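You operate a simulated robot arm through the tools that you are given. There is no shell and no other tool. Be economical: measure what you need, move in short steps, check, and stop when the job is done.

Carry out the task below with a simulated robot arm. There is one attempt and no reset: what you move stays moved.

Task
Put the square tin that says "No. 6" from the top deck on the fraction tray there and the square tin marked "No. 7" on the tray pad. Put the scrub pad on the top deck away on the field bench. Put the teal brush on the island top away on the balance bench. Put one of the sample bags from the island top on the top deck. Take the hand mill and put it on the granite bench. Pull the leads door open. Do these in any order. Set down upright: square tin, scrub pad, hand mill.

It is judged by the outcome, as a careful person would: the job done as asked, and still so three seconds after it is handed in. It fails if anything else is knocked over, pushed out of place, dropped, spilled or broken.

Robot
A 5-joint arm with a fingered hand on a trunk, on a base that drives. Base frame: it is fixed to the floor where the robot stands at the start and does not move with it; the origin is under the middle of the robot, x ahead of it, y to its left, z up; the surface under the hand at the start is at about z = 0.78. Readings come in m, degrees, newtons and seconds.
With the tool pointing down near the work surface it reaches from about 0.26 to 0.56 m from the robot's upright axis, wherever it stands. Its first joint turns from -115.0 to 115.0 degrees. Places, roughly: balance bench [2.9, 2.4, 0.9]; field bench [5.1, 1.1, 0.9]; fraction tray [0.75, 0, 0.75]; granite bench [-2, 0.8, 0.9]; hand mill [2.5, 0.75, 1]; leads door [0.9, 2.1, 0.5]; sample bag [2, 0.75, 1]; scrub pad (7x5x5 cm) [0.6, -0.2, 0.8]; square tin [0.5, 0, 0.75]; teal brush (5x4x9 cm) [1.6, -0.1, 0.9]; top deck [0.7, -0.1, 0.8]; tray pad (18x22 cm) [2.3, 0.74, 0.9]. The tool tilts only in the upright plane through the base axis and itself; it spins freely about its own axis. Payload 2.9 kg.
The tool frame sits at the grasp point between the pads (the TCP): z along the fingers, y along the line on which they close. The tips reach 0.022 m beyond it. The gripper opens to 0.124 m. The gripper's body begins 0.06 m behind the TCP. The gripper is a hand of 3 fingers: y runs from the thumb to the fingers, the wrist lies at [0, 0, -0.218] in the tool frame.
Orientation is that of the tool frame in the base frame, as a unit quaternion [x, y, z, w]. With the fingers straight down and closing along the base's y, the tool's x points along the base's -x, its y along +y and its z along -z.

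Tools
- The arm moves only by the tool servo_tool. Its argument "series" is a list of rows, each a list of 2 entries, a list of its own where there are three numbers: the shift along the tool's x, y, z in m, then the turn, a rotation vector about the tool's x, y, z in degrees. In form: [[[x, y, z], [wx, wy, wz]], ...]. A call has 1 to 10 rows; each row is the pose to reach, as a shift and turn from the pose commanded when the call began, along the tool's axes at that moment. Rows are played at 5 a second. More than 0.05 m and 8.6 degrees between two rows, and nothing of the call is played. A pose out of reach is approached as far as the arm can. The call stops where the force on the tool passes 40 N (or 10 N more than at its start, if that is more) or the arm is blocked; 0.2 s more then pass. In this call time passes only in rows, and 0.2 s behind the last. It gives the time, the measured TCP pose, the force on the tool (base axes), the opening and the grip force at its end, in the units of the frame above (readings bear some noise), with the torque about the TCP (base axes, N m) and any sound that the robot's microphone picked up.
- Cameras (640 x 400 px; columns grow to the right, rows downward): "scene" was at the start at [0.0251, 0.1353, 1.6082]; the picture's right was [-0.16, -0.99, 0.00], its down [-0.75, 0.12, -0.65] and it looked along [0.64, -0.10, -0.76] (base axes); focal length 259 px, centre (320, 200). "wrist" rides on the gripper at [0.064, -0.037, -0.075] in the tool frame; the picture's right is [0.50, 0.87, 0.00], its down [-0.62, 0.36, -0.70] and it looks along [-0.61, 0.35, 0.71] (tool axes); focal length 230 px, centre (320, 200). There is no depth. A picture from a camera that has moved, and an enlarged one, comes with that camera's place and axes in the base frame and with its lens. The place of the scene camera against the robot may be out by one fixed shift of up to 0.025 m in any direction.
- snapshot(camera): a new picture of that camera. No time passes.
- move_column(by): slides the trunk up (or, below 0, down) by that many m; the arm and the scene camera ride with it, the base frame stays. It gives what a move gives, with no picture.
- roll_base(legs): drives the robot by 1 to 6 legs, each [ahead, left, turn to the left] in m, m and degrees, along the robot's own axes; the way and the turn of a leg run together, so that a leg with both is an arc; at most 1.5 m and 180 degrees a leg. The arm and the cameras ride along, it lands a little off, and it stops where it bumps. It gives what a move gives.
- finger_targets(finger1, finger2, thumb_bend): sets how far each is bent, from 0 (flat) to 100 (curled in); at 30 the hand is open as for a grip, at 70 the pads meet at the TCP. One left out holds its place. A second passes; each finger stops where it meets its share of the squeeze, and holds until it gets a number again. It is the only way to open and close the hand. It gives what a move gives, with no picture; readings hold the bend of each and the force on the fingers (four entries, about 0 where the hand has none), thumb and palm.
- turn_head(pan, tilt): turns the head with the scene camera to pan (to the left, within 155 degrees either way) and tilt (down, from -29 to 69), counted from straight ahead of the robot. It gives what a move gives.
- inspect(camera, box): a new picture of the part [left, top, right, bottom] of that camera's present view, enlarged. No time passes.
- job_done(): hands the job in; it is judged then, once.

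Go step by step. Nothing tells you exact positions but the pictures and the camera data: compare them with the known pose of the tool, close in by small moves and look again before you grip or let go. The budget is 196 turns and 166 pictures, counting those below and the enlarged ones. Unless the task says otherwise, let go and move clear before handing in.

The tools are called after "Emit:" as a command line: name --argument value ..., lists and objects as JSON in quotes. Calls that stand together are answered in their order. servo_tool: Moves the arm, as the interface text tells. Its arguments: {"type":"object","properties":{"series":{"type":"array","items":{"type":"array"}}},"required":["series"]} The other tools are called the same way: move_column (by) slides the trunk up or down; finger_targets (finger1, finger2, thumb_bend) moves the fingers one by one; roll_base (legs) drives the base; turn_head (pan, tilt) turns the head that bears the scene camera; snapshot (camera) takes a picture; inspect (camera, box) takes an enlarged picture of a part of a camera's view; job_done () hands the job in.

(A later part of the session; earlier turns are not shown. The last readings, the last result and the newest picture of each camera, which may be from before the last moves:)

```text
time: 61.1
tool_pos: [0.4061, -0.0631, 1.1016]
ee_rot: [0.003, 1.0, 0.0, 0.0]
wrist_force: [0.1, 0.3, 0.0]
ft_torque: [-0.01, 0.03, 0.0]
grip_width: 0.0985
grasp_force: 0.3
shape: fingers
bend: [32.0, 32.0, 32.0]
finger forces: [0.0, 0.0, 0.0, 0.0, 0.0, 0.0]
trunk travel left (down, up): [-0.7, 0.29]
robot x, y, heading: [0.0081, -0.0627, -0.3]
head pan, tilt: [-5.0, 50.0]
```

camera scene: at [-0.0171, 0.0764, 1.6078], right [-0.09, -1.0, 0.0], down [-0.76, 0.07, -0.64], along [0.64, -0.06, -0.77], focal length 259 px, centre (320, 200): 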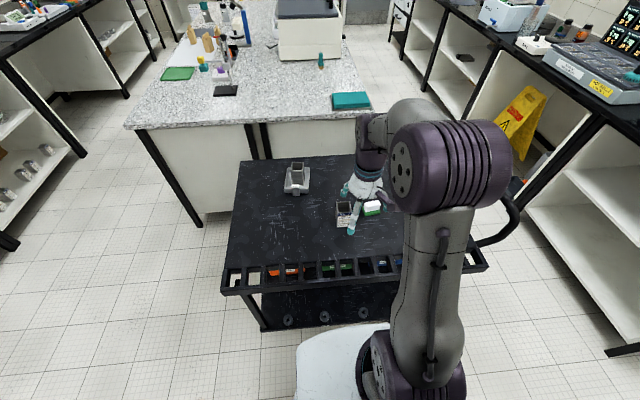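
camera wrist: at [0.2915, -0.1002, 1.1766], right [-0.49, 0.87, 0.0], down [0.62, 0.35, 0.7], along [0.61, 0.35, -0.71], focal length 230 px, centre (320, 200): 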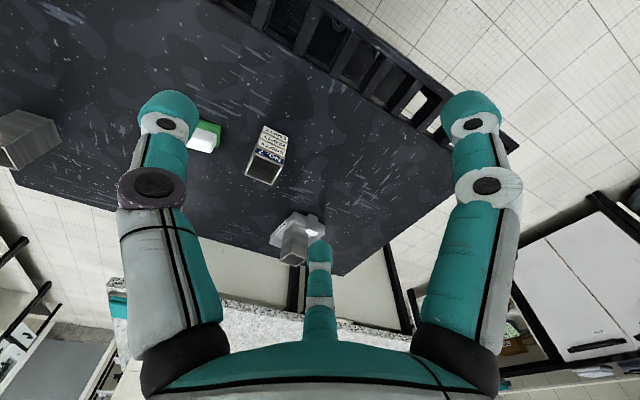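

Emit:
servo_tool --series '[[[-0.035, 0, 0.03], [0, 0, 0]], [[-0.07, 0, 0.06], [0, 0, 0]], [[-0.105, -0.001, 0.09], [0, 0, 0]], [[-0.135, -0.002, 0.12], [0, 0, 0]], [[-0.135, -0.002, 0.165], [0, 0, 0]], [[-0.135, -0.002, 0.21], [0, 0, 0]], [[-0.135, -0.002, 0.258], [0, 0, 0]]]'

Emit:
snapshot --camera "wrist"

```text
time: 62.7
tool_pos: [0.5417, -0.0645, 0.8427]
ee_rot: [0.004, 1.0, 0.0, 0.0]
wrist_force: [0.1, -0.5, 0.5]
ft_torque: [0.0, -0.01, 0.03]
grip_width: 0.0984
grasp_force: 0.0
shape: fingers
bend: [32.0, 32.0, 32.0]
finger forces: [0.0, 0.0, 0.0, 0.1, 0.1, 0.1]
trunk travel left (down, up): [-0.7, 0.29]
robot x, y, heading: [0.0065, -0.0657, -0.6]
head pan, tilt: [-5.0, 50.0]
```

```text
128 pictures are left
camera wrist: at [0.4769, -0.1025, 0.9171], right [-0.49, 0.87, 0.0], down [0.62, 0.35, 0.7], along [0.61, 0.35, -0.71], focal length 230 px, centre (320, 200)
```

wrist: 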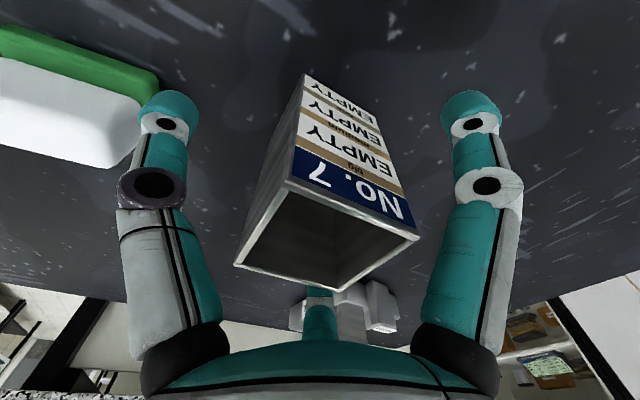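

The tin is centred between the fingers. I'll close and lift.

Emit:
finger_targets --finger1 62 --finger2 62 --thumb_bend 62

Emit:
servo_tool --series '[[[0, 0, -0.02], [0, 0, 0]], [[0, 0, -0.06], [0, 0, 0]], [[0, 0, -0.1], [0, 0, 0]], [[0.03, 0, -0.14], [0, 0, 0]], [[0.06, 0, -0.18], [0, 0, 0]], [[0.09, 0, -0.22], [0, 0, 0]], [[0.12, 0, -0.26], [0, 0, 0]], [[0.15, 0, -0.29], [0, 0, 0]], [[0.18, 0, -0.32], [0, 0, 0]]]'

Emit:
snapshot --camera "wrist"

```text
time: 63.7
tool_pos: [0.5418, -0.0659, 0.8429]
ee_rot: [0.003, 1.0, 0.0, 0.0]
wrist_force: [0.8, 0.1, -0.2]
ft_torque: [0.01, -0.01, -0.03]
grip_width: 0.0404
grasp_force: 9.4
shape: fingers
bend: [52.0, 52.0, 56.0]
finger forces: [5.6, 5.6, 0.0, 0.0, 6.8, 0.0]
trunk travel left (down, up): [-0.7, 0.29]
robot x, y, heading: [0.0036, -0.0642, -0.4]
head pan, tilt: [-5.0, 50.0]
```

```text
time: 65.7
tool_pos: [0.3585, -0.0646, 1.1646]
ee_rot: [0.003, 1.0, 0.0, 0.001]
wrist_force: [0.1, 0.0, 0.0]
ft_torque: [-0.01, -0.03, 0.02]
grip_width: 0.0401
grasp_force: 8.5
shape: fingers
bend: [52.0, 52.0, 56.0]
finger forces: [5.6, 5.5, 0.0, 0.0, 6.5, 0.0]
trunk travel left (down, up): [-0.7, 0.29]
robot x, y, heading: [0.0045, -0.0664, -0.3]
head pan, tilt: [-5.0, 50.0]
```

```text
127 pictures are left
camera wrist: at [0.2944, -0.1015, 1.2398], right [-0.49, 0.87, 0.0], down [0.62, 0.35, 0.7], along [0.61, 0.35, -0.71], focal length 230 px, centre (320, 200)
```

wrist: 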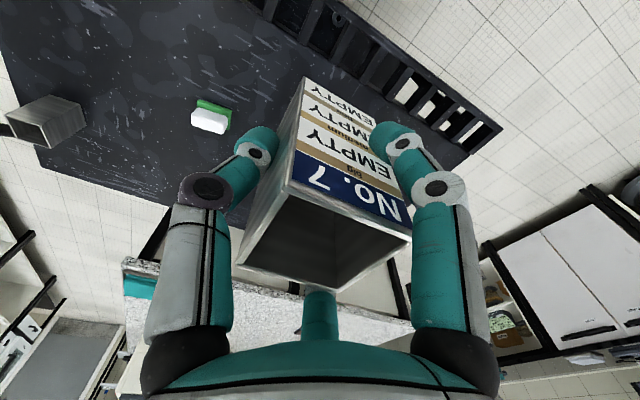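

No. 7 is held, so I'll drive along the left aisle to face the island near the tray pad.

Emit:
roll_base --legs '[[-0.06, 0, 0], [0, 1.46, 0], [1.2, 0, 0], [1.15, 0, 0], [0, 0, -90]]'

Emit:
turn_head --pan 0 --tilt 42

Emit:
snapshot --camera "scene"

Emit:
snapshot --camera "wrist"

```text
time: 88.3
tool_pos: [2.3114, 0.9823, 1.1635]
ee_rot: [0.708, 0.706, 0.0, 0.0]
wrist_force: [-0.6, 0.8, -1.8]
ft_torque: [0.03, 0.02, -0.02]
grip_width: 0.0397
grasp_force: 8.5
shape: fingers
bend: [52.0, 52.0, 56.0]
finger forces: [5.5, 5.3, 0.0, 0.0, 6.4, 0.1]
trunk travel left (down, up): [-0.7, 0.29]
robot x, y, heading: [2.3058, 1.3396, -90.2]
head pan, tilt: [-5.0, 50.0]
```

```text
time: 89.0
tool_pos: [2.3115, 0.9829, 1.1641]
ee_rot: [0.708, 0.706, 0.0, 0.0]
wrist_force: [0.8, 0.7, -1.7]
ft_torque: [-0.01, -0.01, -0.02]
grip_width: 0.0399
grasp_force: 8.9
shape: fingers
bend: [52.0, 52.0, 56.0]
finger forces: [5.3, 5.5, 0.0, 0.0, 6.5, 0.1]
trunk travel left (down, up): [-0.7, 0.29]
robot x, y, heading: [2.3111, 1.3367, -90.0]
head pan, tilt: [0.0, 42.0]
```

```text
126 pictures are left
camera scene: at [2.4629, 1.3164, 1.619], right [-1.0, 0.0, 0.0], down [0.0, 0.67, -0.74], along [0.0, -0.74, -0.67], focal length 259 px, centre (320, 200)
```

scene: 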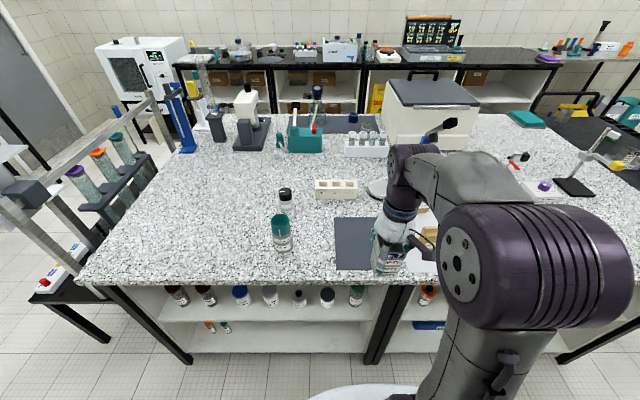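

```text
125 pictures are left
camera wrist: at [2.2743, 1.0462, 1.239], right [0.87, 0.5, 0.0], down [0.36, -0.62, 0.7], along [0.35, -0.61, -0.71], focal length 230 px, centre (320, 200)
```

wrist: 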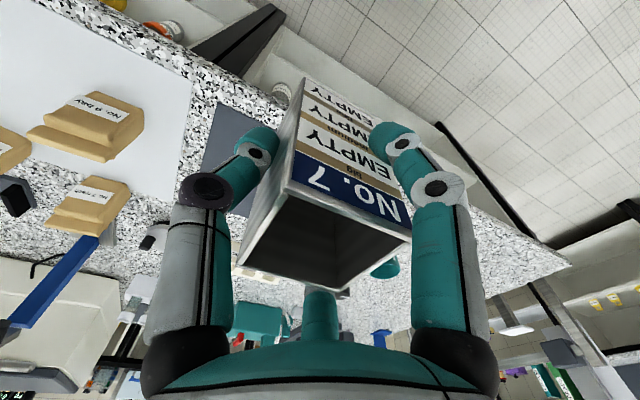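

The dark pad on the island at about (2.32, 0.74) is the tray pad, with bags to its right. I'll move 0.1 m closer and check clearances.

Emit:
roll_base --legs '[[0.1, 0, 0]]'

Emit:
servo_tool --series '[[[-0.03, 0, 0.0], [0, 0, 0]], [[-0.06, 0, 0], [0, 0, 0]], [[-0.09, 0, 0], [0, 0, 0]], [[-0.12, 0, 0], [0, 0, 0]]]'

Emit:
turn_head --pan -8 --tilt 55

Emit:
snapshot --camera "scene"

Emit:
snapshot --camera "wrist"

```text
time: 90.2
tool_pos: [2.3107, 0.8826, 1.1638]
ee_rot: [0.707, 0.707, 0.0, 0.0]
wrist_force: [0.1, -0.7, 0.1]
ft_torque: [-0.01, -0.03, 0.01]
grip_width: 0.0396
grasp_force: 8.7
shape: fingers
bend: [52.0, 52.0, 56.0]
finger forces: [5.4, 5.5, 0.0, 0.0, 6.4, 0.0]
trunk travel left (down, up): [-0.7, 0.29]
robot x, y, heading: [2.3098, 1.2407, -90.3]
head pan, tilt: [0.0, 42.0]
```

```text
time: 91.2
tool_pos: [2.3113, 0.7608, 1.165]
ee_rot: [0.708, 0.706, 0.001, -0.001]
wrist_force: [-0.8, 0.1, -0.6]
ft_torque: [0.0, 0.01, -0.03]
grip_width: 0.0397
grasp_force: 8.6
shape: fingers
bend: [52.0, 52.0, 57.0]
finger forces: [5.5, 5.4, 0.0, 0.1, 6.3, 0.0]
trunk travel left (down, up): [-0.7, 0.29]
robot x, y, heading: [2.3092, 1.2382, -90.1]
head pan, tilt: [0.0, 42.0]
```

```text
time: 91.9
tool_pos: [2.3109, 0.762, 1.1647]
ee_rot: [0.707, 0.707, 0.001, 0.0]
wrist_force: [0.4, 0.2, -0.2]
ft_torque: [0.0, -0.04, 0.01]
grip_width: 0.0398
grasp_force: 8.7
shape: fingers
bend: [52.0, 52.0, 57.0]
finger forces: [5.5, 5.5, 0.0, 0.1, 6.3, 0.0]
trunk travel left (down, up): [-0.7, 0.29]
robot x, y, heading: [2.3114, 1.2399, -89.9]
head pan, tilt: [-8.0, 55.0]
```

```text
124 pictures are left
camera scene: at [2.4528, 1.2288, 1.6013], right [-0.99, 0.14, 0.0], down [0.11, 0.81, -0.57], along [-0.08, -0.57, -0.82], focal length 259 px, centre (320, 200)
```

scene: 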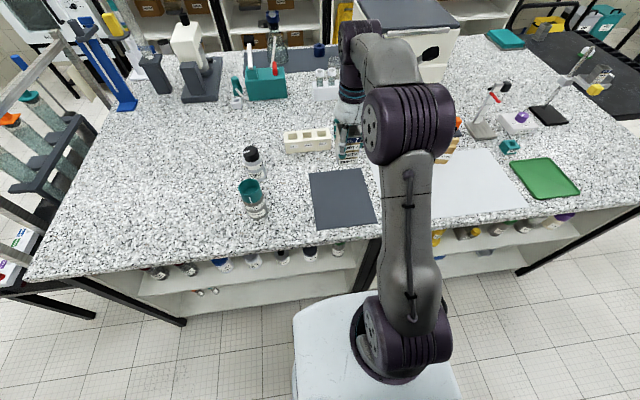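

```text
123 pictures are left
camera wrist: at [2.2735, 0.8266, 1.239], right [0.87, 0.5, 0.0], down [0.36, -0.62, 0.7], along [0.35, -0.61, -0.71], focal length 230 px, centre (320, 200)
```

wrist: 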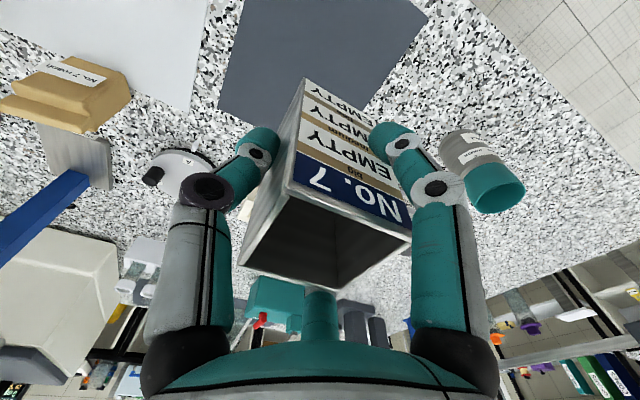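

The pad centre is at about (2.312, 0.745) and the space around is clear. I'll lower toward it.

Emit:
servo_tool --series '[[[-0.008, 0, 0.04], [0, 0, 0]], [[-0.017, 0.002, 0.08], [0, 0, 0]], [[-0.017, 0.002, 0.12], [0, 0, 0]], [[-0.017, 0.002, 0.155], [0, 0, 0]], [[-0.017, 0.002, 0.175], [0, 0, 0]], [[-0.017, 0.002, 0.185], [0, 0, 0]]]'

Emit:
snapshot --camera "wrist"

Emit:
inspect --camera "scene" --box '[260, 110, 440, 240]'

```text
time: 93.3
tool_pos: [2.3127, 0.7453, 0.9781]
ee_rot: [0.708, 0.707, 0.0, 0.0]
wrist_force: [1.1, -0.2, -0.4]
ft_torque: [-0.01, -0.03, 0.03]
grip_width: 0.0392
grasp_force: 8.5
shape: fingers
bend: [52.0, 53.0, 57.0]
finger forces: [5.5, 5.4, 0.1, 0.1, 6.1, 0.0]
trunk travel left (down, up): [-0.7, 0.29]
robot x, y, heading: [2.3091, 1.2397, -90.0]
head pan, tilt: [-8.0, 55.0]
```

```text
122 pictures are left
camera wrist: at [2.2762, 0.8088, 1.0538], right [0.87, 0.5, 0.0], down [0.36, -0.62, 0.7], along [0.35, -0.61, -0.71], focal length 230 px, centre (320, 200)
```

wrist: 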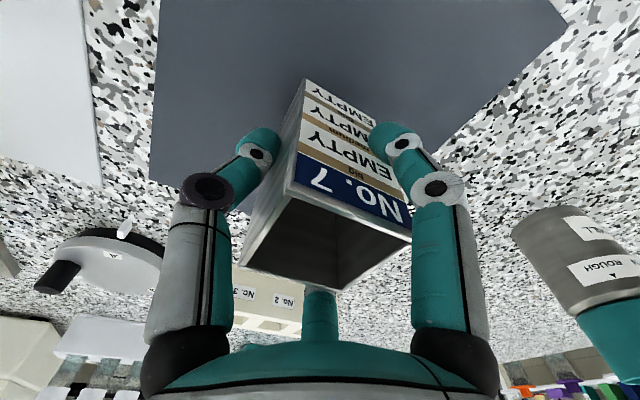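

```text
3.08 times, centred on (350, 175) of scene
camera zoom: at [2.4527, 1.2283, 1.6013], right [-0.99, 0.14, 0.0], down [0.12, 0.81, -0.57], along [-0.08, -0.57, -0.82], focal length 796 px, centre (228, 277)
```

zoom: 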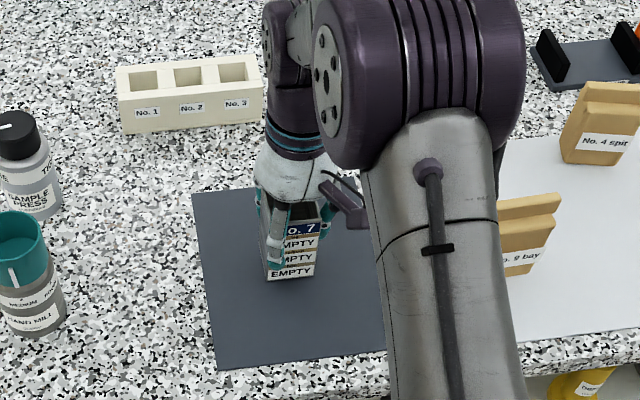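

The tin is well over the pad. I also see that the bottle with the teal cap is labelled HAND MILL and the dark-capped one SAMPLE PRESS. I'll lower until contact.

Emit:
servo_tool --series '[[[0, 0, 0.005], [0, 0, 0]], [[0, 0, 0.009], [0, 0, 0]], [[0, 0, 0.012], [0, 0, 0]], [[0, 0, 0.014], [0, 0, 0]], [[0, 0, 0.016], [0, 0, 0]]]'

```text
time: 94.5
tool_pos: [2.3132, 0.746, 0.966]
ee_rot: [0.708, 0.706, -0.001, 0.001]
wrist_force: [-0.5, 0.0, 9.2]
ft_torque: [0.02, -0.05, 0.0]
grip_width: 0.0388
grasp_force: 9.4
shape: fingers
bend: [52.0, 53.0, 57.0]
finger forces: [5.7, 6.1, 0.1, 0.1, 6.7, 0.1]
trunk travel left (down, up): [-0.7, 0.29]
robot x, y, heading: [2.3095, 1.2355, -90.3]
head pan, tilt: [-8.0, 55.0]
```

Contact with the pad at 9 N. I'll release and raise the hand clear.

Emit:
finger_targets --finger1 44 --finger2 44 --thumb_bend 44

Emit:
finger_targets --finger1 30 --finger2 30 --thumb_bend 30

Emit:
servo_tool --series '[[[0, 0, -0.04], [0, 0, 0]], [[0, 0, -0.08], [0, 0, 0]], [[0, 0, -0.12], [0, 0, 0]], [[0, 0, -0.16], [0, 0, 0]], [[0.03, 0, -0.2], [0, 0, 0]], [[0.06, 0, -0.23], [0, 0, 0]], [[0.1, 0, -0.25], [0, 0, 0]], [[0.14, 0, -0.25], [0, 0, 0]]]'

Emit:
snapshot --camera "scene"

Emit:
snapshot --camera "wrist"

```text
time: 95.5
tool_pos: [2.3133, 0.7447, 0.965]
ee_rot: [0.708, 0.707, 0.001, 0.0]
wrist_force: [0.0, -0.5, -0.3]
ft_torque: [-0.01, 0.03, -0.02]
grip_width: 0.0655
grasp_force: 0.1
shape: fingers
bend: [44.0, 44.0, 44.0]
finger forces: [0.0, 0.1, 0.0, 0.0, 0.0, 0.0]
trunk travel left (down, up): [-0.7, 0.29]
robot x, y, heading: [2.3054, 1.2357, -90.1]
head pan, tilt: [-8.0, 55.0]
```

```text
time: 96.5
tool_pos: [2.314, 0.7451, 0.964]
ee_rot: [0.708, 0.706, 0.0, 0.0]
wrist_force: [0.3, 0.4, -0.9]
ft_torque: [0.02, -0.03, 0.01]
grip_width: 0.1037
grasp_force: 0.0
shape: fingers
bend: [30.0, 30.0, 30.0]
finger forces: [0.1, 0.0, 0.0, 0.0, 0.0, 0.0]
trunk travel left (down, up): [-0.7, 0.29]
robot x, y, heading: [2.3126, 1.2377, -90.1]
head pan, tilt: [-8.0, 55.0]
```

```text
time: 98.3
tool_pos: [2.3143, 0.8884, 1.2143]
ee_rot: [0.707, 0.707, -0.001, 0.001]
wrist_force: [0.8, -0.2, -0.9]
ft_torque: [0.0, 0.03, 0.0]
grip_width: 0.1037
grasp_force: 0.1
shape: fingers
bend: [30.0, 30.0, 30.0]
finger forces: [0.0, 0.0, 0.0, 0.1, 0.0, 0.0]
trunk travel left (down, up): [-0.7, 0.29]
robot x, y, heading: [2.3094, 1.2364, -89.9]
head pan, tilt: [-8.0, 55.0]
```

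```text
120 pictures are left
camera scene: at [2.4528, 1.2308, 1.6013], right [-0.99, 0.14, 0.0], down [0.12, 0.81, -0.57], along [-0.08, -0.57, -0.82], focal length 259 px, centre (320, 200)
```

scene: 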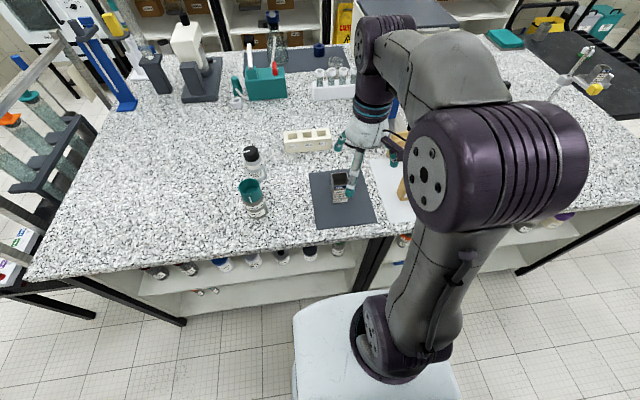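

```text
119 pictures are left
camera wrist: at [2.2761, 0.9521, 1.2894], right [0.87, 0.5, 0.0], down [0.36, -0.62, 0.7], along [0.35, -0.61, -0.71], focal length 230 px, centre (320, 200)
```

wrist: 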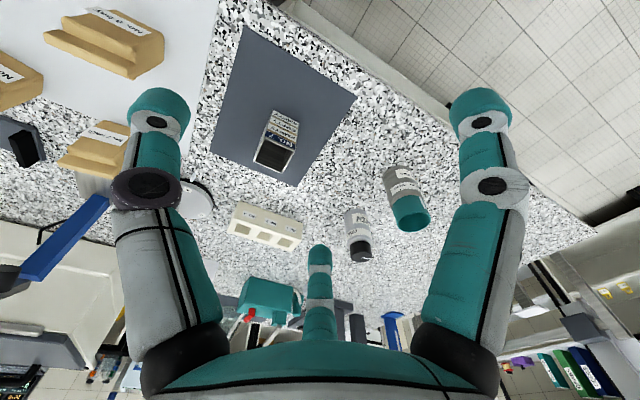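

No. 7 stands on the pad. Next I'll sidestep right to face the nearest sample bag.

Emit:
roll_base --legs '[[0, -0.22, 0]]'

Emit:
turn_head --pan 0 --tilt 50

Emit:
snapshot --camera "scene"

Emit:
snapshot --camera "wrist"

```text
time: 100.0
tool_pos: [2.093, 0.8864, 1.2145]
ee_rot: [0.709, 0.705, 0.0, 0.0]
wrist_force: [0.0, -0.3, 0.6]
ft_torque: [0.01, 0.01, -0.03]
grip_width: 0.1037
grasp_force: 0.1
shape: fingers
bend: [30.0, 30.0, 30.0]
finger forces: [0.1, 0.0, 0.1, 0.0, 0.0, 0.0]
trunk travel left (down, up): [-0.7, 0.29]
robot x, y, heading: [2.0897, 1.236, -90.2]
head pan, tilt: [-8.0, 55.0]
```

```text
time: 100.7
tool_pos: [2.0926, 0.8869, 1.2155]
ee_rot: [0.708, 0.706, 0.001, 0.0]
wrist_force: [0.4, 0.3, 0.5]
ft_torque: [0.0, 0.0, -0.02]
grip_width: 0.1035
grasp_force: 0.0
shape: fingers
bend: [30.0, 30.0, 30.0]
finger forces: [0.0, 0.0, 0.0, 0.1, 0.0, 0.0]
trunk travel left (down, up): [-0.7, 0.29]
robot x, y, heading: [2.0898, 1.2381, -90.2]
head pan, tilt: [0.0, 50.0]
```

```text
118 pictures are left
camera scene: at [2.2437, 1.2234, 1.6078], right [-1.0, 0.0, 0.0], down [0.0, 0.77, -0.64], along [0.0, -0.64, -0.77], focal length 259 px, centre (320, 200)
```

scene: 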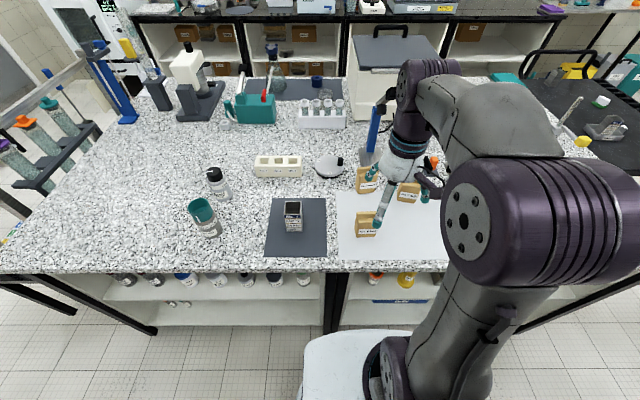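

```text
117 pictures are left
camera wrist: at [2.0566, 0.9504, 1.2889], right [0.87, 0.5, 0.0], down [0.35, -0.62, 0.7], along [0.35, -0.61, -0.71], focal length 230 px, centre (320, 200)
```

wrist: 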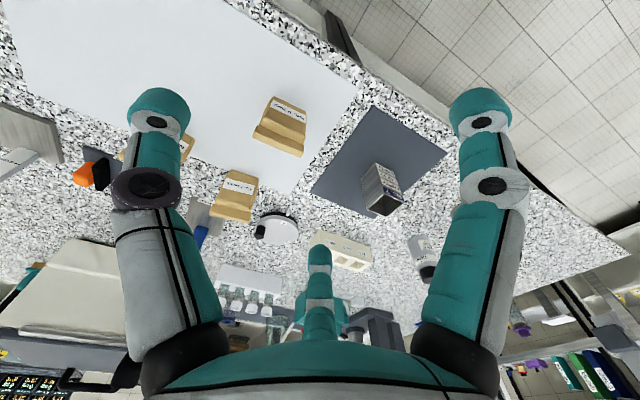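

Emit:
inspect --camera "wrist" --box '[200, 80, 360, 230]'

Emit:
inspect --camera "scene" --box '[260, 150, 450, 270]'

Emit:
inspect --camera "scene" --box '[170, 155, 250, 250]'

```text
2.67 times, centred on (280, 155) of wrist
camera zoom: at [2.0566, 0.9504, 1.2889], right [0.87, 0.5, 0.0], down [0.35, -0.62, 0.7], along [0.35, -0.61, -0.71], focal length 614 px, centre (427, 320)
```

zoom: 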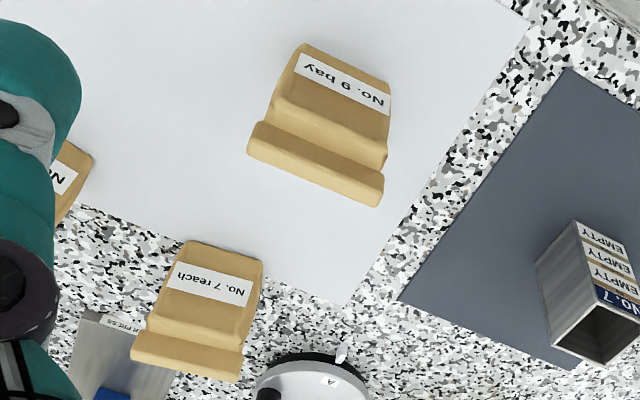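

```text
3.33 times, centred on (355, 210) of scene
camera zoom: at [2.2437, 1.2234, 1.6078], right [-1.0, 0.0, 0.0], down [0.0, 0.77, -0.64], along [0.0, -0.64, -0.77], focal length 862 px, centre (203, 167)
```

zoom: 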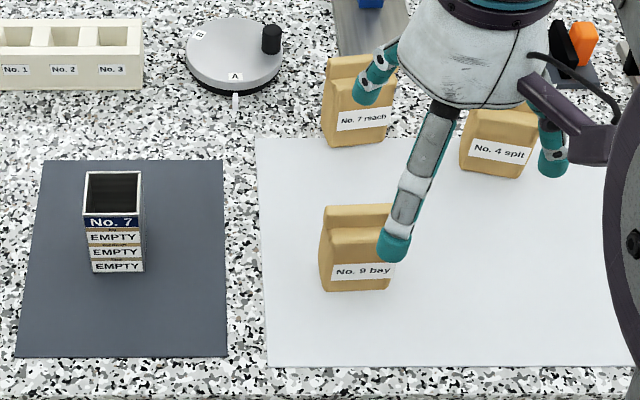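

```text
4.21 times, centred on (210, 202) of scene
camera zoom: at [2.2437, 1.2234, 1.6078], right [-1.0, 0.0, 0.0], down [0.0, 0.77, -0.64], along [0.0, -0.64, -0.77], focal length 1089 px, centre (783, 190)
```

zoom: 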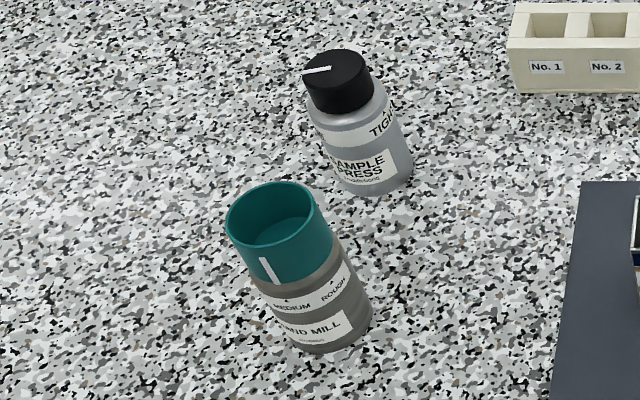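

The nearest bag ("No. 9 bay") stands at about (2.095, 0.775), roughly 6 cm wide and 9–10 cm tall. I'll lower the open hand around it.

Emit:
servo_tool --series '[[[-0.037, 0.001, 0.02], [0, 0, 0]], [[-0.075, 0.002, 0.04], [0, 0, 0]], [[-0.112, 0.0025, 0.07], [0, 0, 0]], [[-0.112, 0.0025, 0.11], [0, 0, 0]], [[-0.112, 0.0025, 0.15], [0, 0, 0]], [[-0.112, 0.0025, 0.19], [0, 0, 0]], [[-0.112, 0.0025, 0.22], [0, 0, 0]]]'

Emit:
snapshot --camera "wrist"

Emit:
inspect --camera "scene" --box '[300, 140, 460, 260]'

```text
time: 102.3
tool_pos: [2.0963, 0.7728, 0.9932]
ee_rot: [0.708, 0.706, 0.0, 0.0]
wrist_force: [-0.3, -0.7, -0.5]
ft_torque: [-0.02, 0.05, 0.0]
grip_width: 0.1035
grasp_force: 0.1
shape: fingers
bend: [30.0, 30.0, 30.0]
finger forces: [0.0, 0.0, 0.0, 0.0, 0.0, 0.0]
trunk travel left (down, up): [-0.7, 0.29]
robot x, y, heading: [2.0863, 1.2361, -90.1]
head pan, tilt: [0.0, 50.0]
```

```text
113 pictures are left
camera wrist: at [2.0586, 0.8376, 1.068], right [0.87, 0.5, 0.0], down [0.35, -0.62, 0.7], along [0.35, -0.61, -0.71], focal length 230 px, centre (320, 200)
```

wrist: 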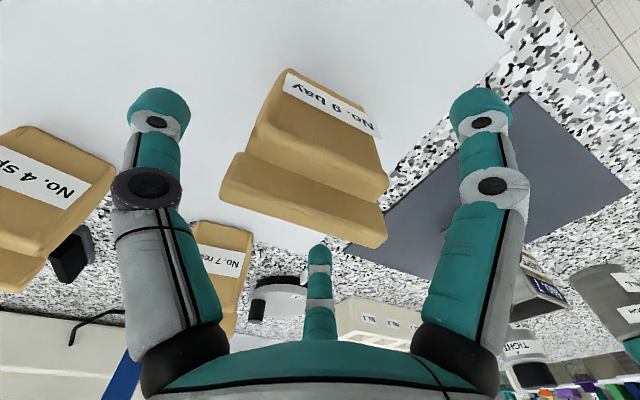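

```text
3.33 times, centred on (380, 200) of scene
camera zoom: at [2.2438, 1.2227, 1.6078], right [-1.0, 0.0, 0.0], down [0.0, 0.77, -0.64], along [0.0, -0.64, -0.77], focal length 862 px, centre (120, 200)
```

zoom: 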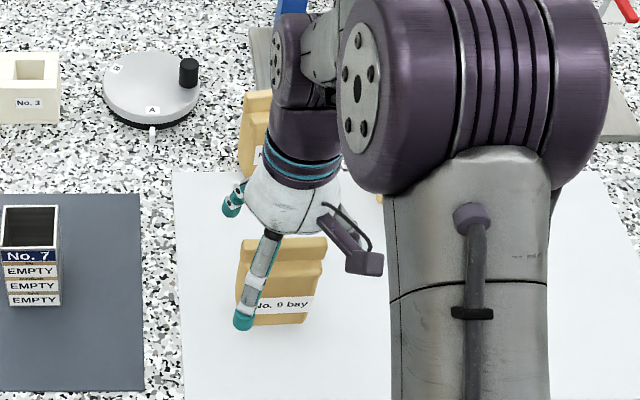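

The bag sits centred under the hand. I'll lower a little more and grip it.

Emit:
servo_tool --series '[[[0, 0, 0.01], [0, 0, 0]], [[0, 0, 0.02], [0, 0, 0]], [[0, 0, 0.03], [0, 0, 0]], [[0, 0, 0.035], [0, 0, 0]]]'

Emit:
finger_targets --finger1 58 --finger2 58 --thumb_bend 58

Emit:
snapshot --camera "wrist"

```text
time: 103.3
tool_pos: [2.0957, 0.7742, 0.9598]
ee_rot: [0.708, 0.707, 0.0, 0.0]
wrist_force: [-2.0, -0.3, 2.7]
ft_torque: [0.01, 0.03, 0.01]
grip_width: 0.1041
grasp_force: 1.4
shape: fingers
bend: [30.0, 30.0, 30.0]
finger forces: [0.1, 0.1, 0.1, 0.1, 2.6, 0.0]
trunk travel left (down, up): [-0.7, 0.29]
robot x, y, heading: [2.0917, 1.2372, -90.0]
head pan, tilt: [0.0, 50.0]
```

```text
time: 104.3
tool_pos: [2.096, 0.7741, 0.9581]
ee_rot: [0.709, 0.705, 0.0, -0.001]
wrist_force: [0.3, 0.8, 0.2]
ft_torque: [0.0, 0.01, 0.02]
grip_width: 0.0364
grasp_force: 2.7
shape: fingers
bend: [54.0, 54.0, 55.0]
finger forces: [1.6, 1.6, 0.0, 0.0, 1.7, 0.0]
trunk travel left (down, up): [-0.7, 0.29]
robot x, y, heading: [2.0919, 1.241, -90.1]
head pan, tilt: [0.0, 50.0]
```

```text
111 pictures are left
camera wrist: at [2.0588, 0.8383, 1.0337], right [0.87, 0.5, 0.0], down [0.35, -0.62, 0.7], along [0.35, -0.61, -0.71], focal length 230 px, centre (320, 200)
```

wrist: 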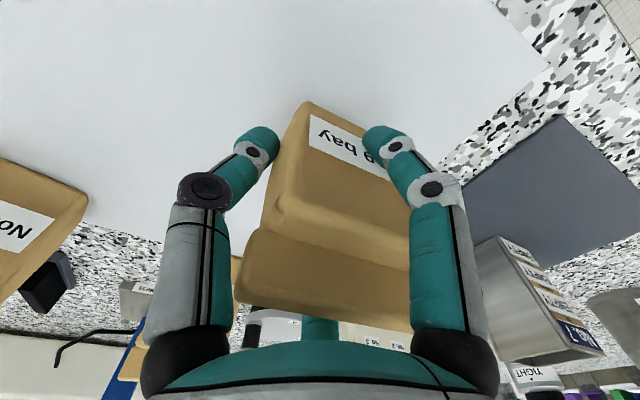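

The grip is light at 2.7 N. I'll squeeze a bit more and lift.

Emit:
finger_targets --finger1 64 --finger2 64 --thumb_bend 64

Emit:
servo_tool --series '[[[0, 0, -0.02], [0, 0, 0]], [[0, 0, -0.06], [0, 0, 0]], [[0, 0, -0.1], [0, 0, 0]], [[0.0, 0, -0.14], [0, 0, 0]], [[0.03, 0, -0.18], [0, 0, 0]], [[0.06, 0, -0.21], [0, 0, 0]], [[0.095, 0, -0.23], [0, 0, 0]]]'

Emit:
snapshot --camera "wrist"

```text
time: 105.3
tool_pos: [2.0966, 0.7748, 0.9588]
ee_rot: [0.708, 0.706, 0.0, 0.0]
wrist_force: [-1.1, -0.2, -0.3]
ft_torque: [-0.01, -0.05, 0.0]
grip_width: 0.0317
grasp_force: 7.6
shape: fingers
bend: [55.0, 55.0, 59.0]
finger forces: [4.7, 5.4, 0.0, 0.0, 5.6, 0.0]
trunk travel left (down, up): [-0.7, 0.29]
robot x, y, heading: [2.0886, 1.2351, -90.1]
head pan, tilt: [0.0, 50.0]
```

```text
time: 106.9
tool_pos: [2.0951, 0.8722, 1.1898]
ee_rot: [0.708, 0.706, 0.0, 0.001]
wrist_force: [0.4, 0.3, -1.7]
ft_torque: [0.01, 0.01, 0.01]
grip_width: 0.0314
grasp_force: 7.7
shape: fingers
bend: [56.0, 55.0, 59.0]
finger forces: [4.9, 5.5, 0.1, 0.1, 5.3, 0.0]
trunk travel left (down, up): [-0.7, 0.29]
robot x, y, heading: [2.0903, 1.2403, -90.1]
head pan, tilt: [0.0, 50.0]
```

```text
110 pictures are left
camera wrist: at [2.0585, 0.9365, 1.2646], right [0.87, 0.5, 0.0], down [0.35, -0.62, 0.7], along [0.35, -0.61, -0.71], focal length 230 px, centre (320, 200)
```

wrist: 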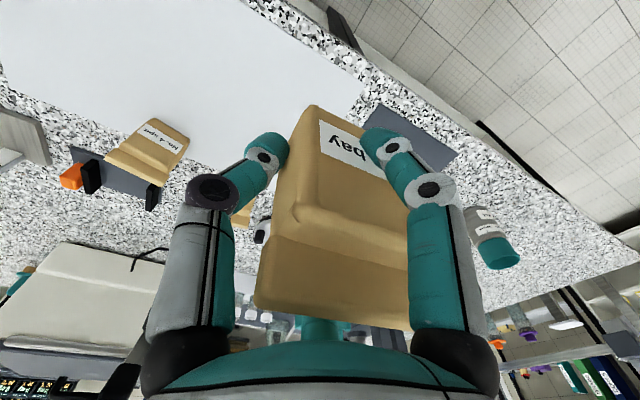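

The bag is held. I'll carry it back to the cart's left side.

Emit:
roll_base --legs '[[-0.12, 0, 0], [0, -1.0, 0], [0, -0.5, 0], [0.62, 0, 0]]'

Emit:
turn_head --pan -5 --tilt 58

Emit:
snapshot --camera "scene"

Emit:
snapshot --camera "wrist"

```text
time: 118.5
tool_pos: [0.5966, 0.3726, 1.1892]
ee_rot: [0.706, 0.708, 0.001, 0.001]
wrist_force: [0.4, -0.9, -1.3]
ft_torque: [0.03, 0.01, 0.01]
grip_width: 0.0309
grasp_force: 8.3
shape: fingers
bend: [56.0, 55.0, 59.0]
finger forces: [4.8, 5.4, 0.0, 0.0, 5.4, 0.0]
trunk travel left (down, up): [-0.7, 0.29]
robot x, y, heading: [0.5926, 0.7421, -89.9]
head pan, tilt: [0.0, 50.0]
```

```text
time: 119.2
tool_pos: [0.5971, 0.3737, 1.189]
ee_rot: [0.707, 0.708, 0.0, -0.001]
wrist_force: [-0.2, 0.0, -1.1]
ft_torque: [-0.03, 0.04, 0.03]
grip_width: 0.031
grasp_force: 7.5
shape: fingers
bend: [56.0, 55.0, 59.0]
finger forces: [4.9, 5.5, 0.0, 0.0, 5.5, 0.1]
trunk travel left (down, up): [-0.7, 0.29]
robot x, y, heading: [0.5921, 0.7421, -90.1]
head pan, tilt: [-5.0, 58.0]
```

```text
109 pictures are left
camera scene: at [0.7383, 0.7349, 1.5976], right [-1.0, 0.09, 0.0], down [0.07, 0.84, -0.53], along [-0.05, -0.53, -0.85], focal length 259 px, centre (320, 200)
```

scene: 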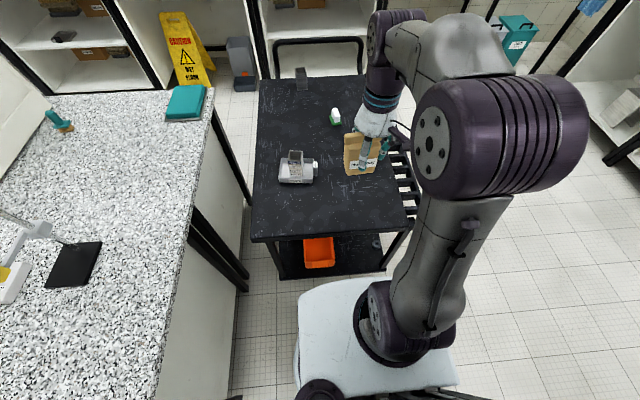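

```text
108 pictures are left
camera wrist: at [0.56, 0.4368, 1.2637], right [0.87, 0.5, 0.0], down [0.36, -0.62, 0.7], along [0.35, -0.61, -0.71], focal length 230 px, centre (320, 200)
```

wrist: 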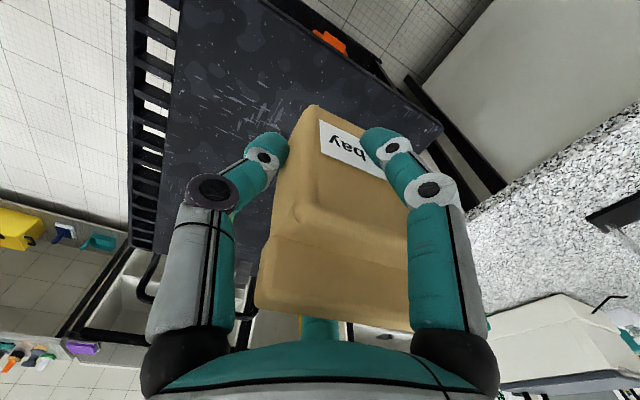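

The deck area in front of me is free, so I'll lower the bag at about (0.56, 0.24).

Emit:
servo_tool --series '[[[-0.03, -0.008, 0.035], [0, 0, 0]], [[-0.06, -0.016, 0.07], [0, 0, 0]], [[-0.09, -0.024, 0.105], [0, 0, 0]], [[-0.12, -0.032, 0.14], [0, 0, 0]], [[-0.133, -0.035, 0.185], [0, 0, 0]], [[-0.133, -0.035, 0.23], [0, 0, 0]], [[-0.133, -0.035, 0.275], [0, 0, 0]], [[-0.133, -0.035, 0.31], [0, 0, 0]], [[-0.133, -0.035, 0.333], [0, 0, 0]]]'

Emit:
servo_tool --series '[[[0, 0, 0.005], [0, 0, 0]], [[0, 0, 0.01], [0, 0, 0]], [[0, 0, 0.014], [0, 0, 0]], [[0, 0, 0.017], [0, 0, 0]], [[0, 0, 0.02], [0, 0, 0]]]'

Emit:
inspect --camera "scene" --box '[260, 120, 430, 240]'

```text
time: 121.2
tool_pos: [0.5627, 0.2394, 0.8568]
ee_rot: [0.707, 0.707, 0.0, 0.0]
wrist_force: [-0.4, 0.1, -1.0]
ft_torque: [-0.03, 0.0, -0.01]
grip_width: 0.0304
grasp_force: 8.1
shape: fingers
bend: [56.0, 55.0, 60.0]
finger forces: [4.9, 5.6, 0.0, 0.0, 5.0, 0.1]
trunk travel left (down, up): [-0.7, 0.29]
robot x, y, heading: [0.5878, 0.7391, -89.9]
head pan, tilt: [-5.0, 58.0]
```

```text
time: 122.4
tool_pos: [0.5621, 0.2392, 0.8357]
ee_rot: [0.708, 0.707, -0.002, 0.001]
wrist_force: [-0.4, -0.9, 0.6]
ft_torque: [-0.02, -0.04, -0.02]
grip_width: 0.0306
grasp_force: 8.1
shape: fingers
bend: [56.0, 55.0, 60.0]
finger forces: [5.1, 6.0, 0.0, 0.0, 5.2, 0.1]
trunk travel left (down, up): [-0.7, 0.29]
robot x, y, heading: [0.5924, 0.7423, -90.0]
head pan, tilt: [-5.0, 58.0]
```

```text
3.33 times, centred on (345, 180) of scene
camera zoom: at [0.7379, 0.7352, 1.5976], right [-1.0, 0.09, 0.0], down [0.07, 0.84, -0.53], along [-0.05, -0.53, -0.85], focal length 862 px, centre (237, 267)
```

zoom: 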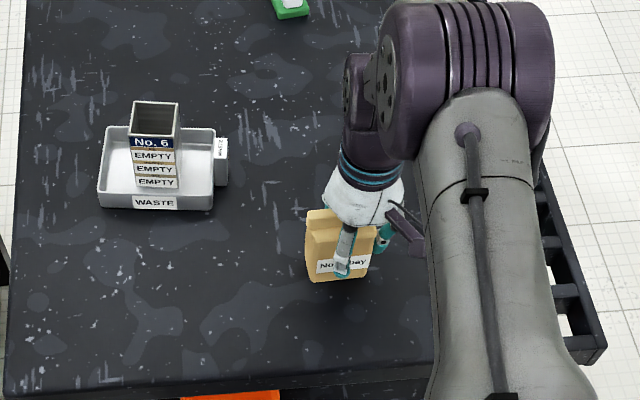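

It's just about touching, so I'll lower 3 mm more and release.

Emit:
servo_tool --series '[[[0, 0, 0.0015], [0, 0, 0]], [[0, 0, 0.003], [0, 0, 0]]]'

Emit:
finger_targets --finger1 48 --finger2 48 --thumb_bend 48

Emit:
finger_targets --finger1 30 --finger2 30 --thumb_bend 30

Emit:
servo_tool --series '[[[0, 0, -0.03], [0, 0, 0]], [[0, 0, -0.07], [0, 0, 0]], [[0, 0, -0.11], [0, 0, 0]], [[0, 0, -0.15], [0, 0, 0]], [[0.03, 0.01, -0.18], [0, 0, 0]], [[0.06, 0.02, -0.21], [0, 0, 0]], [[0.09, 0.03, -0.24], [0, 0, 0]]]'

Emit:
snapshot --camera "scene"

```text
time: 123.0
tool_pos: [0.5605, 0.2388, 0.8335]
ee_rot: [0.707, 0.707, -0.001, 0.002]
wrist_force: [-2.5, -1.4, 9.9]
ft_torque: [-0.02, -0.01, 0.02]
grip_width: 0.03
grasp_force: 9.3
shape: fingers
bend: [56.0, 55.0, 60.0]
finger forces: [6.0, 6.9, 0.1, 0.0, 5.9, 0.0]
trunk travel left (down, up): [-0.7, 0.29]
robot x, y, heading: [0.5885, 0.7417, -90.1]
head pan, tilt: [-5.0, 58.0]
```

```text
time: 124.0
tool_pos: [0.5629, 0.2391, 0.8342]
ee_rot: [0.706, 0.708, 0.001, 0.001]
wrist_force: [0.5, -0.5, 0.0]
ft_torque: [0.0, 0.01, 0.05]
grip_width: 0.0548
grasp_force: 0.2
shape: fingers
bend: [48.0, 48.0, 48.0]
finger forces: [0.0, 0.0, 0.0, 0.0, 0.0, 0.0]
trunk travel left (down, up): [-0.7, 0.29]
robot x, y, heading: [0.5916, 0.7433, -89.8]
head pan, tilt: [-5.0, 58.0]
```

```text
time: 125.0
tool_pos: [0.5631, 0.2392, 0.8336]
ee_rot: [0.707, 0.707, 0.0, 0.0]
wrist_force: [0.0, -0.8, -0.2]
ft_torque: [-0.01, 0.01, -0.02]
grip_width: 0.1035
grasp_force: 0.1
shape: fingers
bend: [30.0, 30.0, 30.0]
finger forces: [0.0, 0.0, 0.1, 0.0, 0.1, 0.1]
trunk travel left (down, up): [-0.7, 0.29]
robot x, y, heading: [0.5941, 0.7416, -90.0]
head pan, tilt: [-5.0, 58.0]
```

```text
time: 126.6
tool_pos: [0.5924, 0.3314, 1.0742]
ee_rot: [0.707, 0.707, -0.001, 0.0]
wrist_force: [-0.3, 0.5, 0.6]
ft_torque: [0.0, 0.01, 0.03]
grip_width: 0.1035
grasp_force: 0.0
shape: fingers
bend: [30.0, 30.0, 30.0]
finger forces: [0.0, 0.1, 0.0, 0.0, 0.0, 0.1]
trunk travel left (down, up): [-0.7, 0.29]
robot x, y, heading: [0.5924, 0.7431, -90.0]
head pan, tilt: [-5.0, 58.0]
```

```text
106 pictures are left
camera scene: at [0.7386, 0.7374, 1.5975], right [-1.0, 0.09, 0.0], down [0.07, 0.84, -0.53], along [-0.05, -0.53, -0.85], focal length 259 px, centre (320, 200)
```

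scene: 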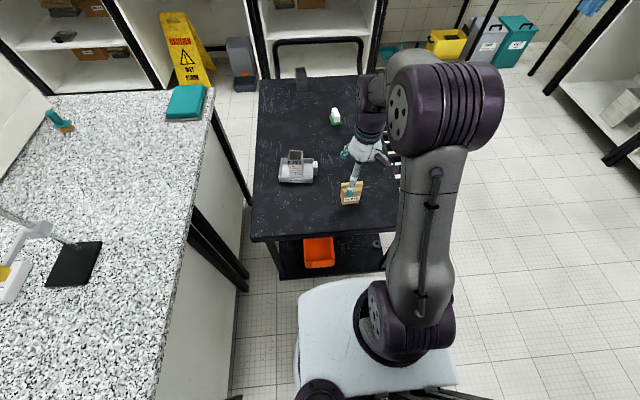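

The bag stands on the deck. Now I'll go round to the front for the scrub pad.

Emit:
roll_base --legs '[[-0.4, 0, 0], [0, -0.62, 0], [0, 0, 90], [0, -1.33, 0]]'

Emit:
snapshot --camera "wrist"

Emit:
turn_head --pan -5 --tilt 55

Emit:
snapshot --camera "scene"

```text
time: 142.3
tool_pos: [0.3974, -0.1858, 1.074]
ee_rot: [-0.006, 1.0, 0.0, 0.0]
wrist_force: [0.5, -0.5, 0.7]
ft_torque: [0.01, 0.0, -0.01]
grip_width: 0.1034
grasp_force: 0.1
shape: fingers
bend: [30.0, 30.0, 30.0]
finger forces: [0.0, 0.0, 0.0, 0.0, 0.0, 0.0]
trunk travel left (down, up): [-0.7, 0.29]
robot x, y, heading: [-0.0133, -0.1935, 0.8]
head pan, tilt: [-5.0, 58.0]
```

```text
105 pictures are left
camera wrist: at [0.3331, -0.2235, 1.1481], right [-0.51, 0.86, 0.0], down [0.61, 0.36, 0.7], along [0.6, 0.36, -0.71], focal length 230 px, centre (320, 200)
```

wrist: 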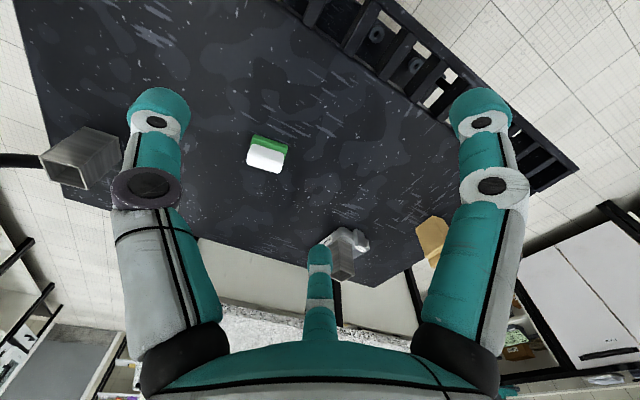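

```text
time: 142.9
tool_pos: [0.3971, -0.1852, 1.0739]
ee_rot: [-0.006, 1.0, 0.001, 0.0]
wrist_force: [0.7, 0.8, 0.1]
ft_torque: [-0.03, -0.03, 0.01]
grip_width: 0.1036
grasp_force: 0.0
shape: fingers
bend: [30.0, 30.0, 30.0]
finger forces: [0.0, 0.0, 0.0, 0.0, 0.0, 0.0]
trunk travel left (down, up): [-0.7, 0.29]
robot x, y, heading: [-0.0156, -0.1884, 0.9]
head pan, tilt: [-5.0, 55.0]
```

```text
104 pictures are left
camera scene: at [0.0057, -0.0496, 1.6012], right [-0.08, -1.0, 0.0], down [-0.82, 0.06, -0.57], along [0.57, -0.04, -0.82], focal length 259 px, centre (320, 200)
```

scene: 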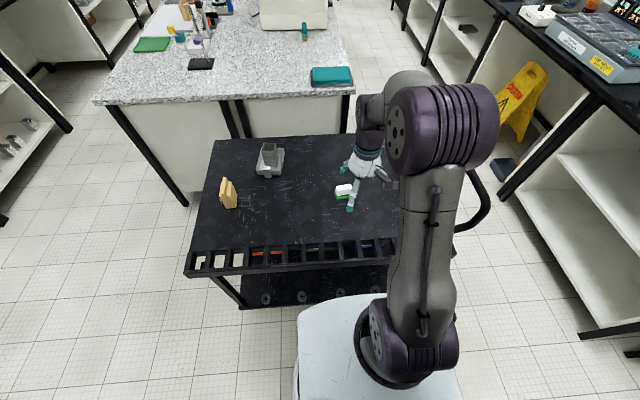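

Emit:
inspect --camera "wrist" --box '[220, 110, 320, 190]'

Emit:
inspect --camera "scene" --box '[310, 170, 390, 220]'

```text
5.00 times, centred on (270, 150) of wrist
camera zoom: at [0.3331, -0.2234, 1.148], right [-0.51, 0.86, 0.0], down [0.61, 0.36, 0.7], along [0.6, 0.36, -0.71], focal length 1150 px, centre (570, 450)
```

zoom: 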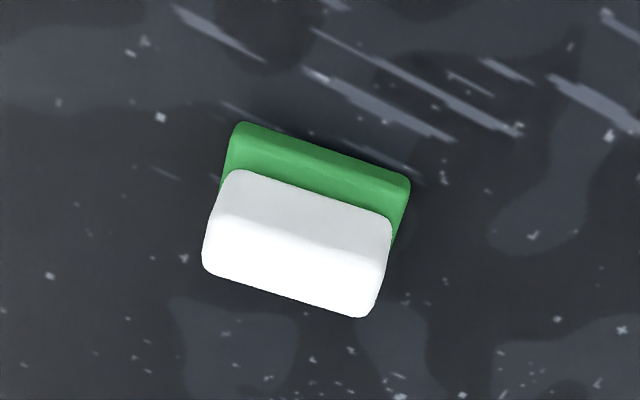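

```text
8.00 times, centred on (350, 195) of scene
camera zoom: at [0.0057, -0.0496, 1.6012], right [-0.08, -1.0, 0.0], down [-0.82, 0.06, -0.57], along [0.57, -0.04, -0.82], focal length 2070 px, centre (80, 240)
```

zoom: 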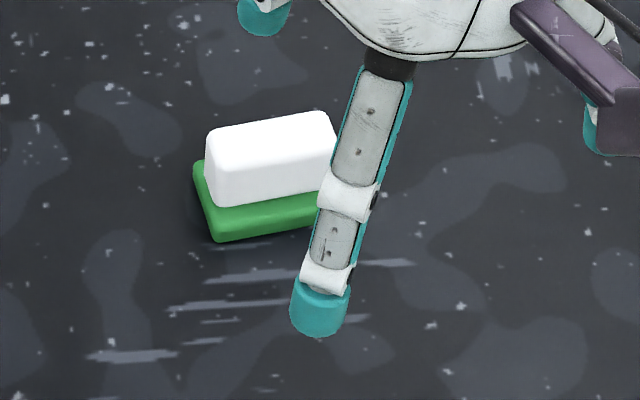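

The scrub pad is centred at about (0.579, -0.186), with its long axis yawed about 10°, green side down. I'll nudge forward and lower the hand around its ends.

Emit:
roll_base --legs '[[0.03, 0, 0]]'

Emit:
servo_tool --series '[[[-0.04, 0, 0.02], [0, 0, -3]], [[-0.08, 0, 0.05], [0, 0, -6]], [[-0.115, 0, 0.085], [0, 0, -9]], [[-0.145, 0, 0.12], [0, 0, -9]], [[-0.148, 0, 0.16], [0, 0, -9]], [[-0.148, 0, 0.2], [0, 0, -9]]]'

Emit:
snapshot --camera "wrist"

```text
time: 143.7
tool_pos: [0.4112, -0.1656, 1.0729]
ee_rot: [-0.017, 1.0, 0.0, -0.001]
wrist_force: [0.5, 0.0, -0.3]
ft_torque: [0.0, 0.03, 0.01]
grip_width: 0.1038
grasp_force: 0.1
shape: fingers
bend: [30.0, 30.0, 30.0]
finger forces: [0.0, 0.1, 0.0, 0.1, 0.0, 0.1]
trunk travel left (down, up): [-0.7, 0.29]
robot x, y, heading: [-0.0022, -0.1797, 2.1]
head pan, tilt: [-5.0, 55.0]
stopped in leg 1: the robot was blocked; the commanded pose is now the measured one
```

```text
time: 145.1
tool_pos: [0.5578, -0.1602, 0.8726]
ee_rot: [-0.097, 0.995, 0.0, 0.0]
wrist_force: [0.1, -0.2, -0.6]
ft_torque: [0.03, -0.02, -0.03]
grip_width: 0.1039
grasp_force: 0.0
shape: fingers
bend: [30.0, 30.0, 30.0]
finger forces: [0.0, 0.0, 0.0, 0.0, 0.0, 0.0]
trunk travel left (down, up): [-0.7, 0.29]
robot x, y, heading: [-0.0034, -0.1817, 1.9]
head pan, tilt: [-5.0, 55.0]
```

```text
101 pictures are left
camera wrist: at [0.5016, -0.2089, 0.9484], right [-0.66, 0.75, 0.0], down [0.54, 0.47, 0.7], along [0.53, 0.46, -0.71], focal length 230 px, centre (320, 200)
```

wrist: 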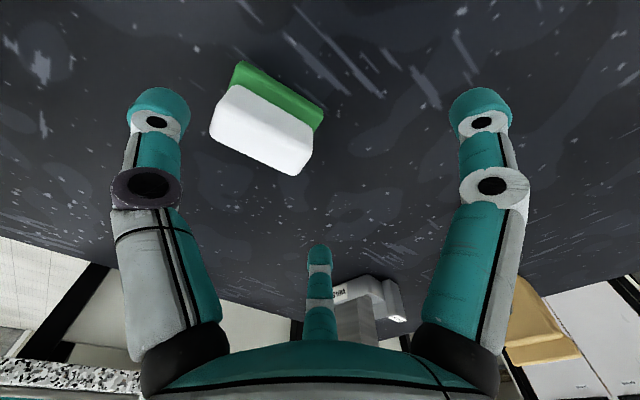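

The base touched something at the cart's front, but the pad's measured position is unchanged at about (0.580, -0.188). I'll align over it carefully.

Emit:
servo_tool --series '[[[-0.008, -0.015, 0.0], [0, 0, 0]], [[-0.0164, -0.0307, 0.0], [0, 0, 0]], [[-0.0164, -0.0307, 0.02], [0, 0, 0]]]'

Emit:
snapshot --camera "wrist"

```text
time: 145.9
tool_pos: [0.5767, -0.1863, 0.8563]
ee_rot: [-0.098, 0.995, 0.0, 0.0]
wrist_force: [0.2, -1.4, 1.1]
ft_torque: [0.0, -0.03, 0.01]
grip_width: 0.1036
grasp_force: 0.0
shape: fingers
bend: [30.0, 30.0, 30.0]
finger forces: [0.1, 0.0, 0.0, 0.0, 0.0, 0.0]
out of reach, approached as far as the arm can: row 3
trunk travel left (down, up): [-0.7, 0.29]
robot x, y, heading: [-0.0018, -0.1815, 2.4]
head pan, tilt: [-5.0, 55.0]
```

```text
100 pictures are left
camera wrist: at [0.5201, -0.2344, 0.9294], right [-0.66, 0.75, 0.0], down [0.54, 0.47, 0.7], along [0.53, 0.46, -0.71], focal length 230 px, centre (320, 200)
```

wrist: 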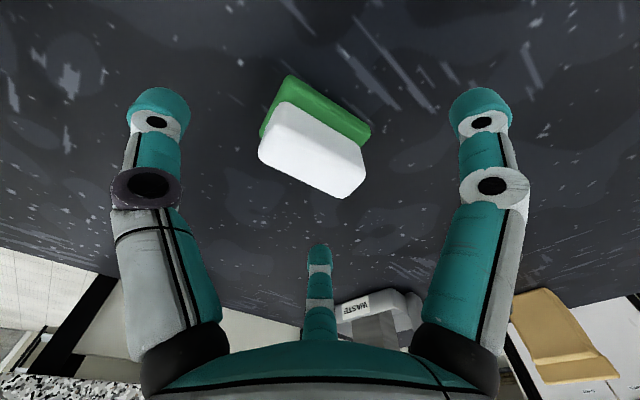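

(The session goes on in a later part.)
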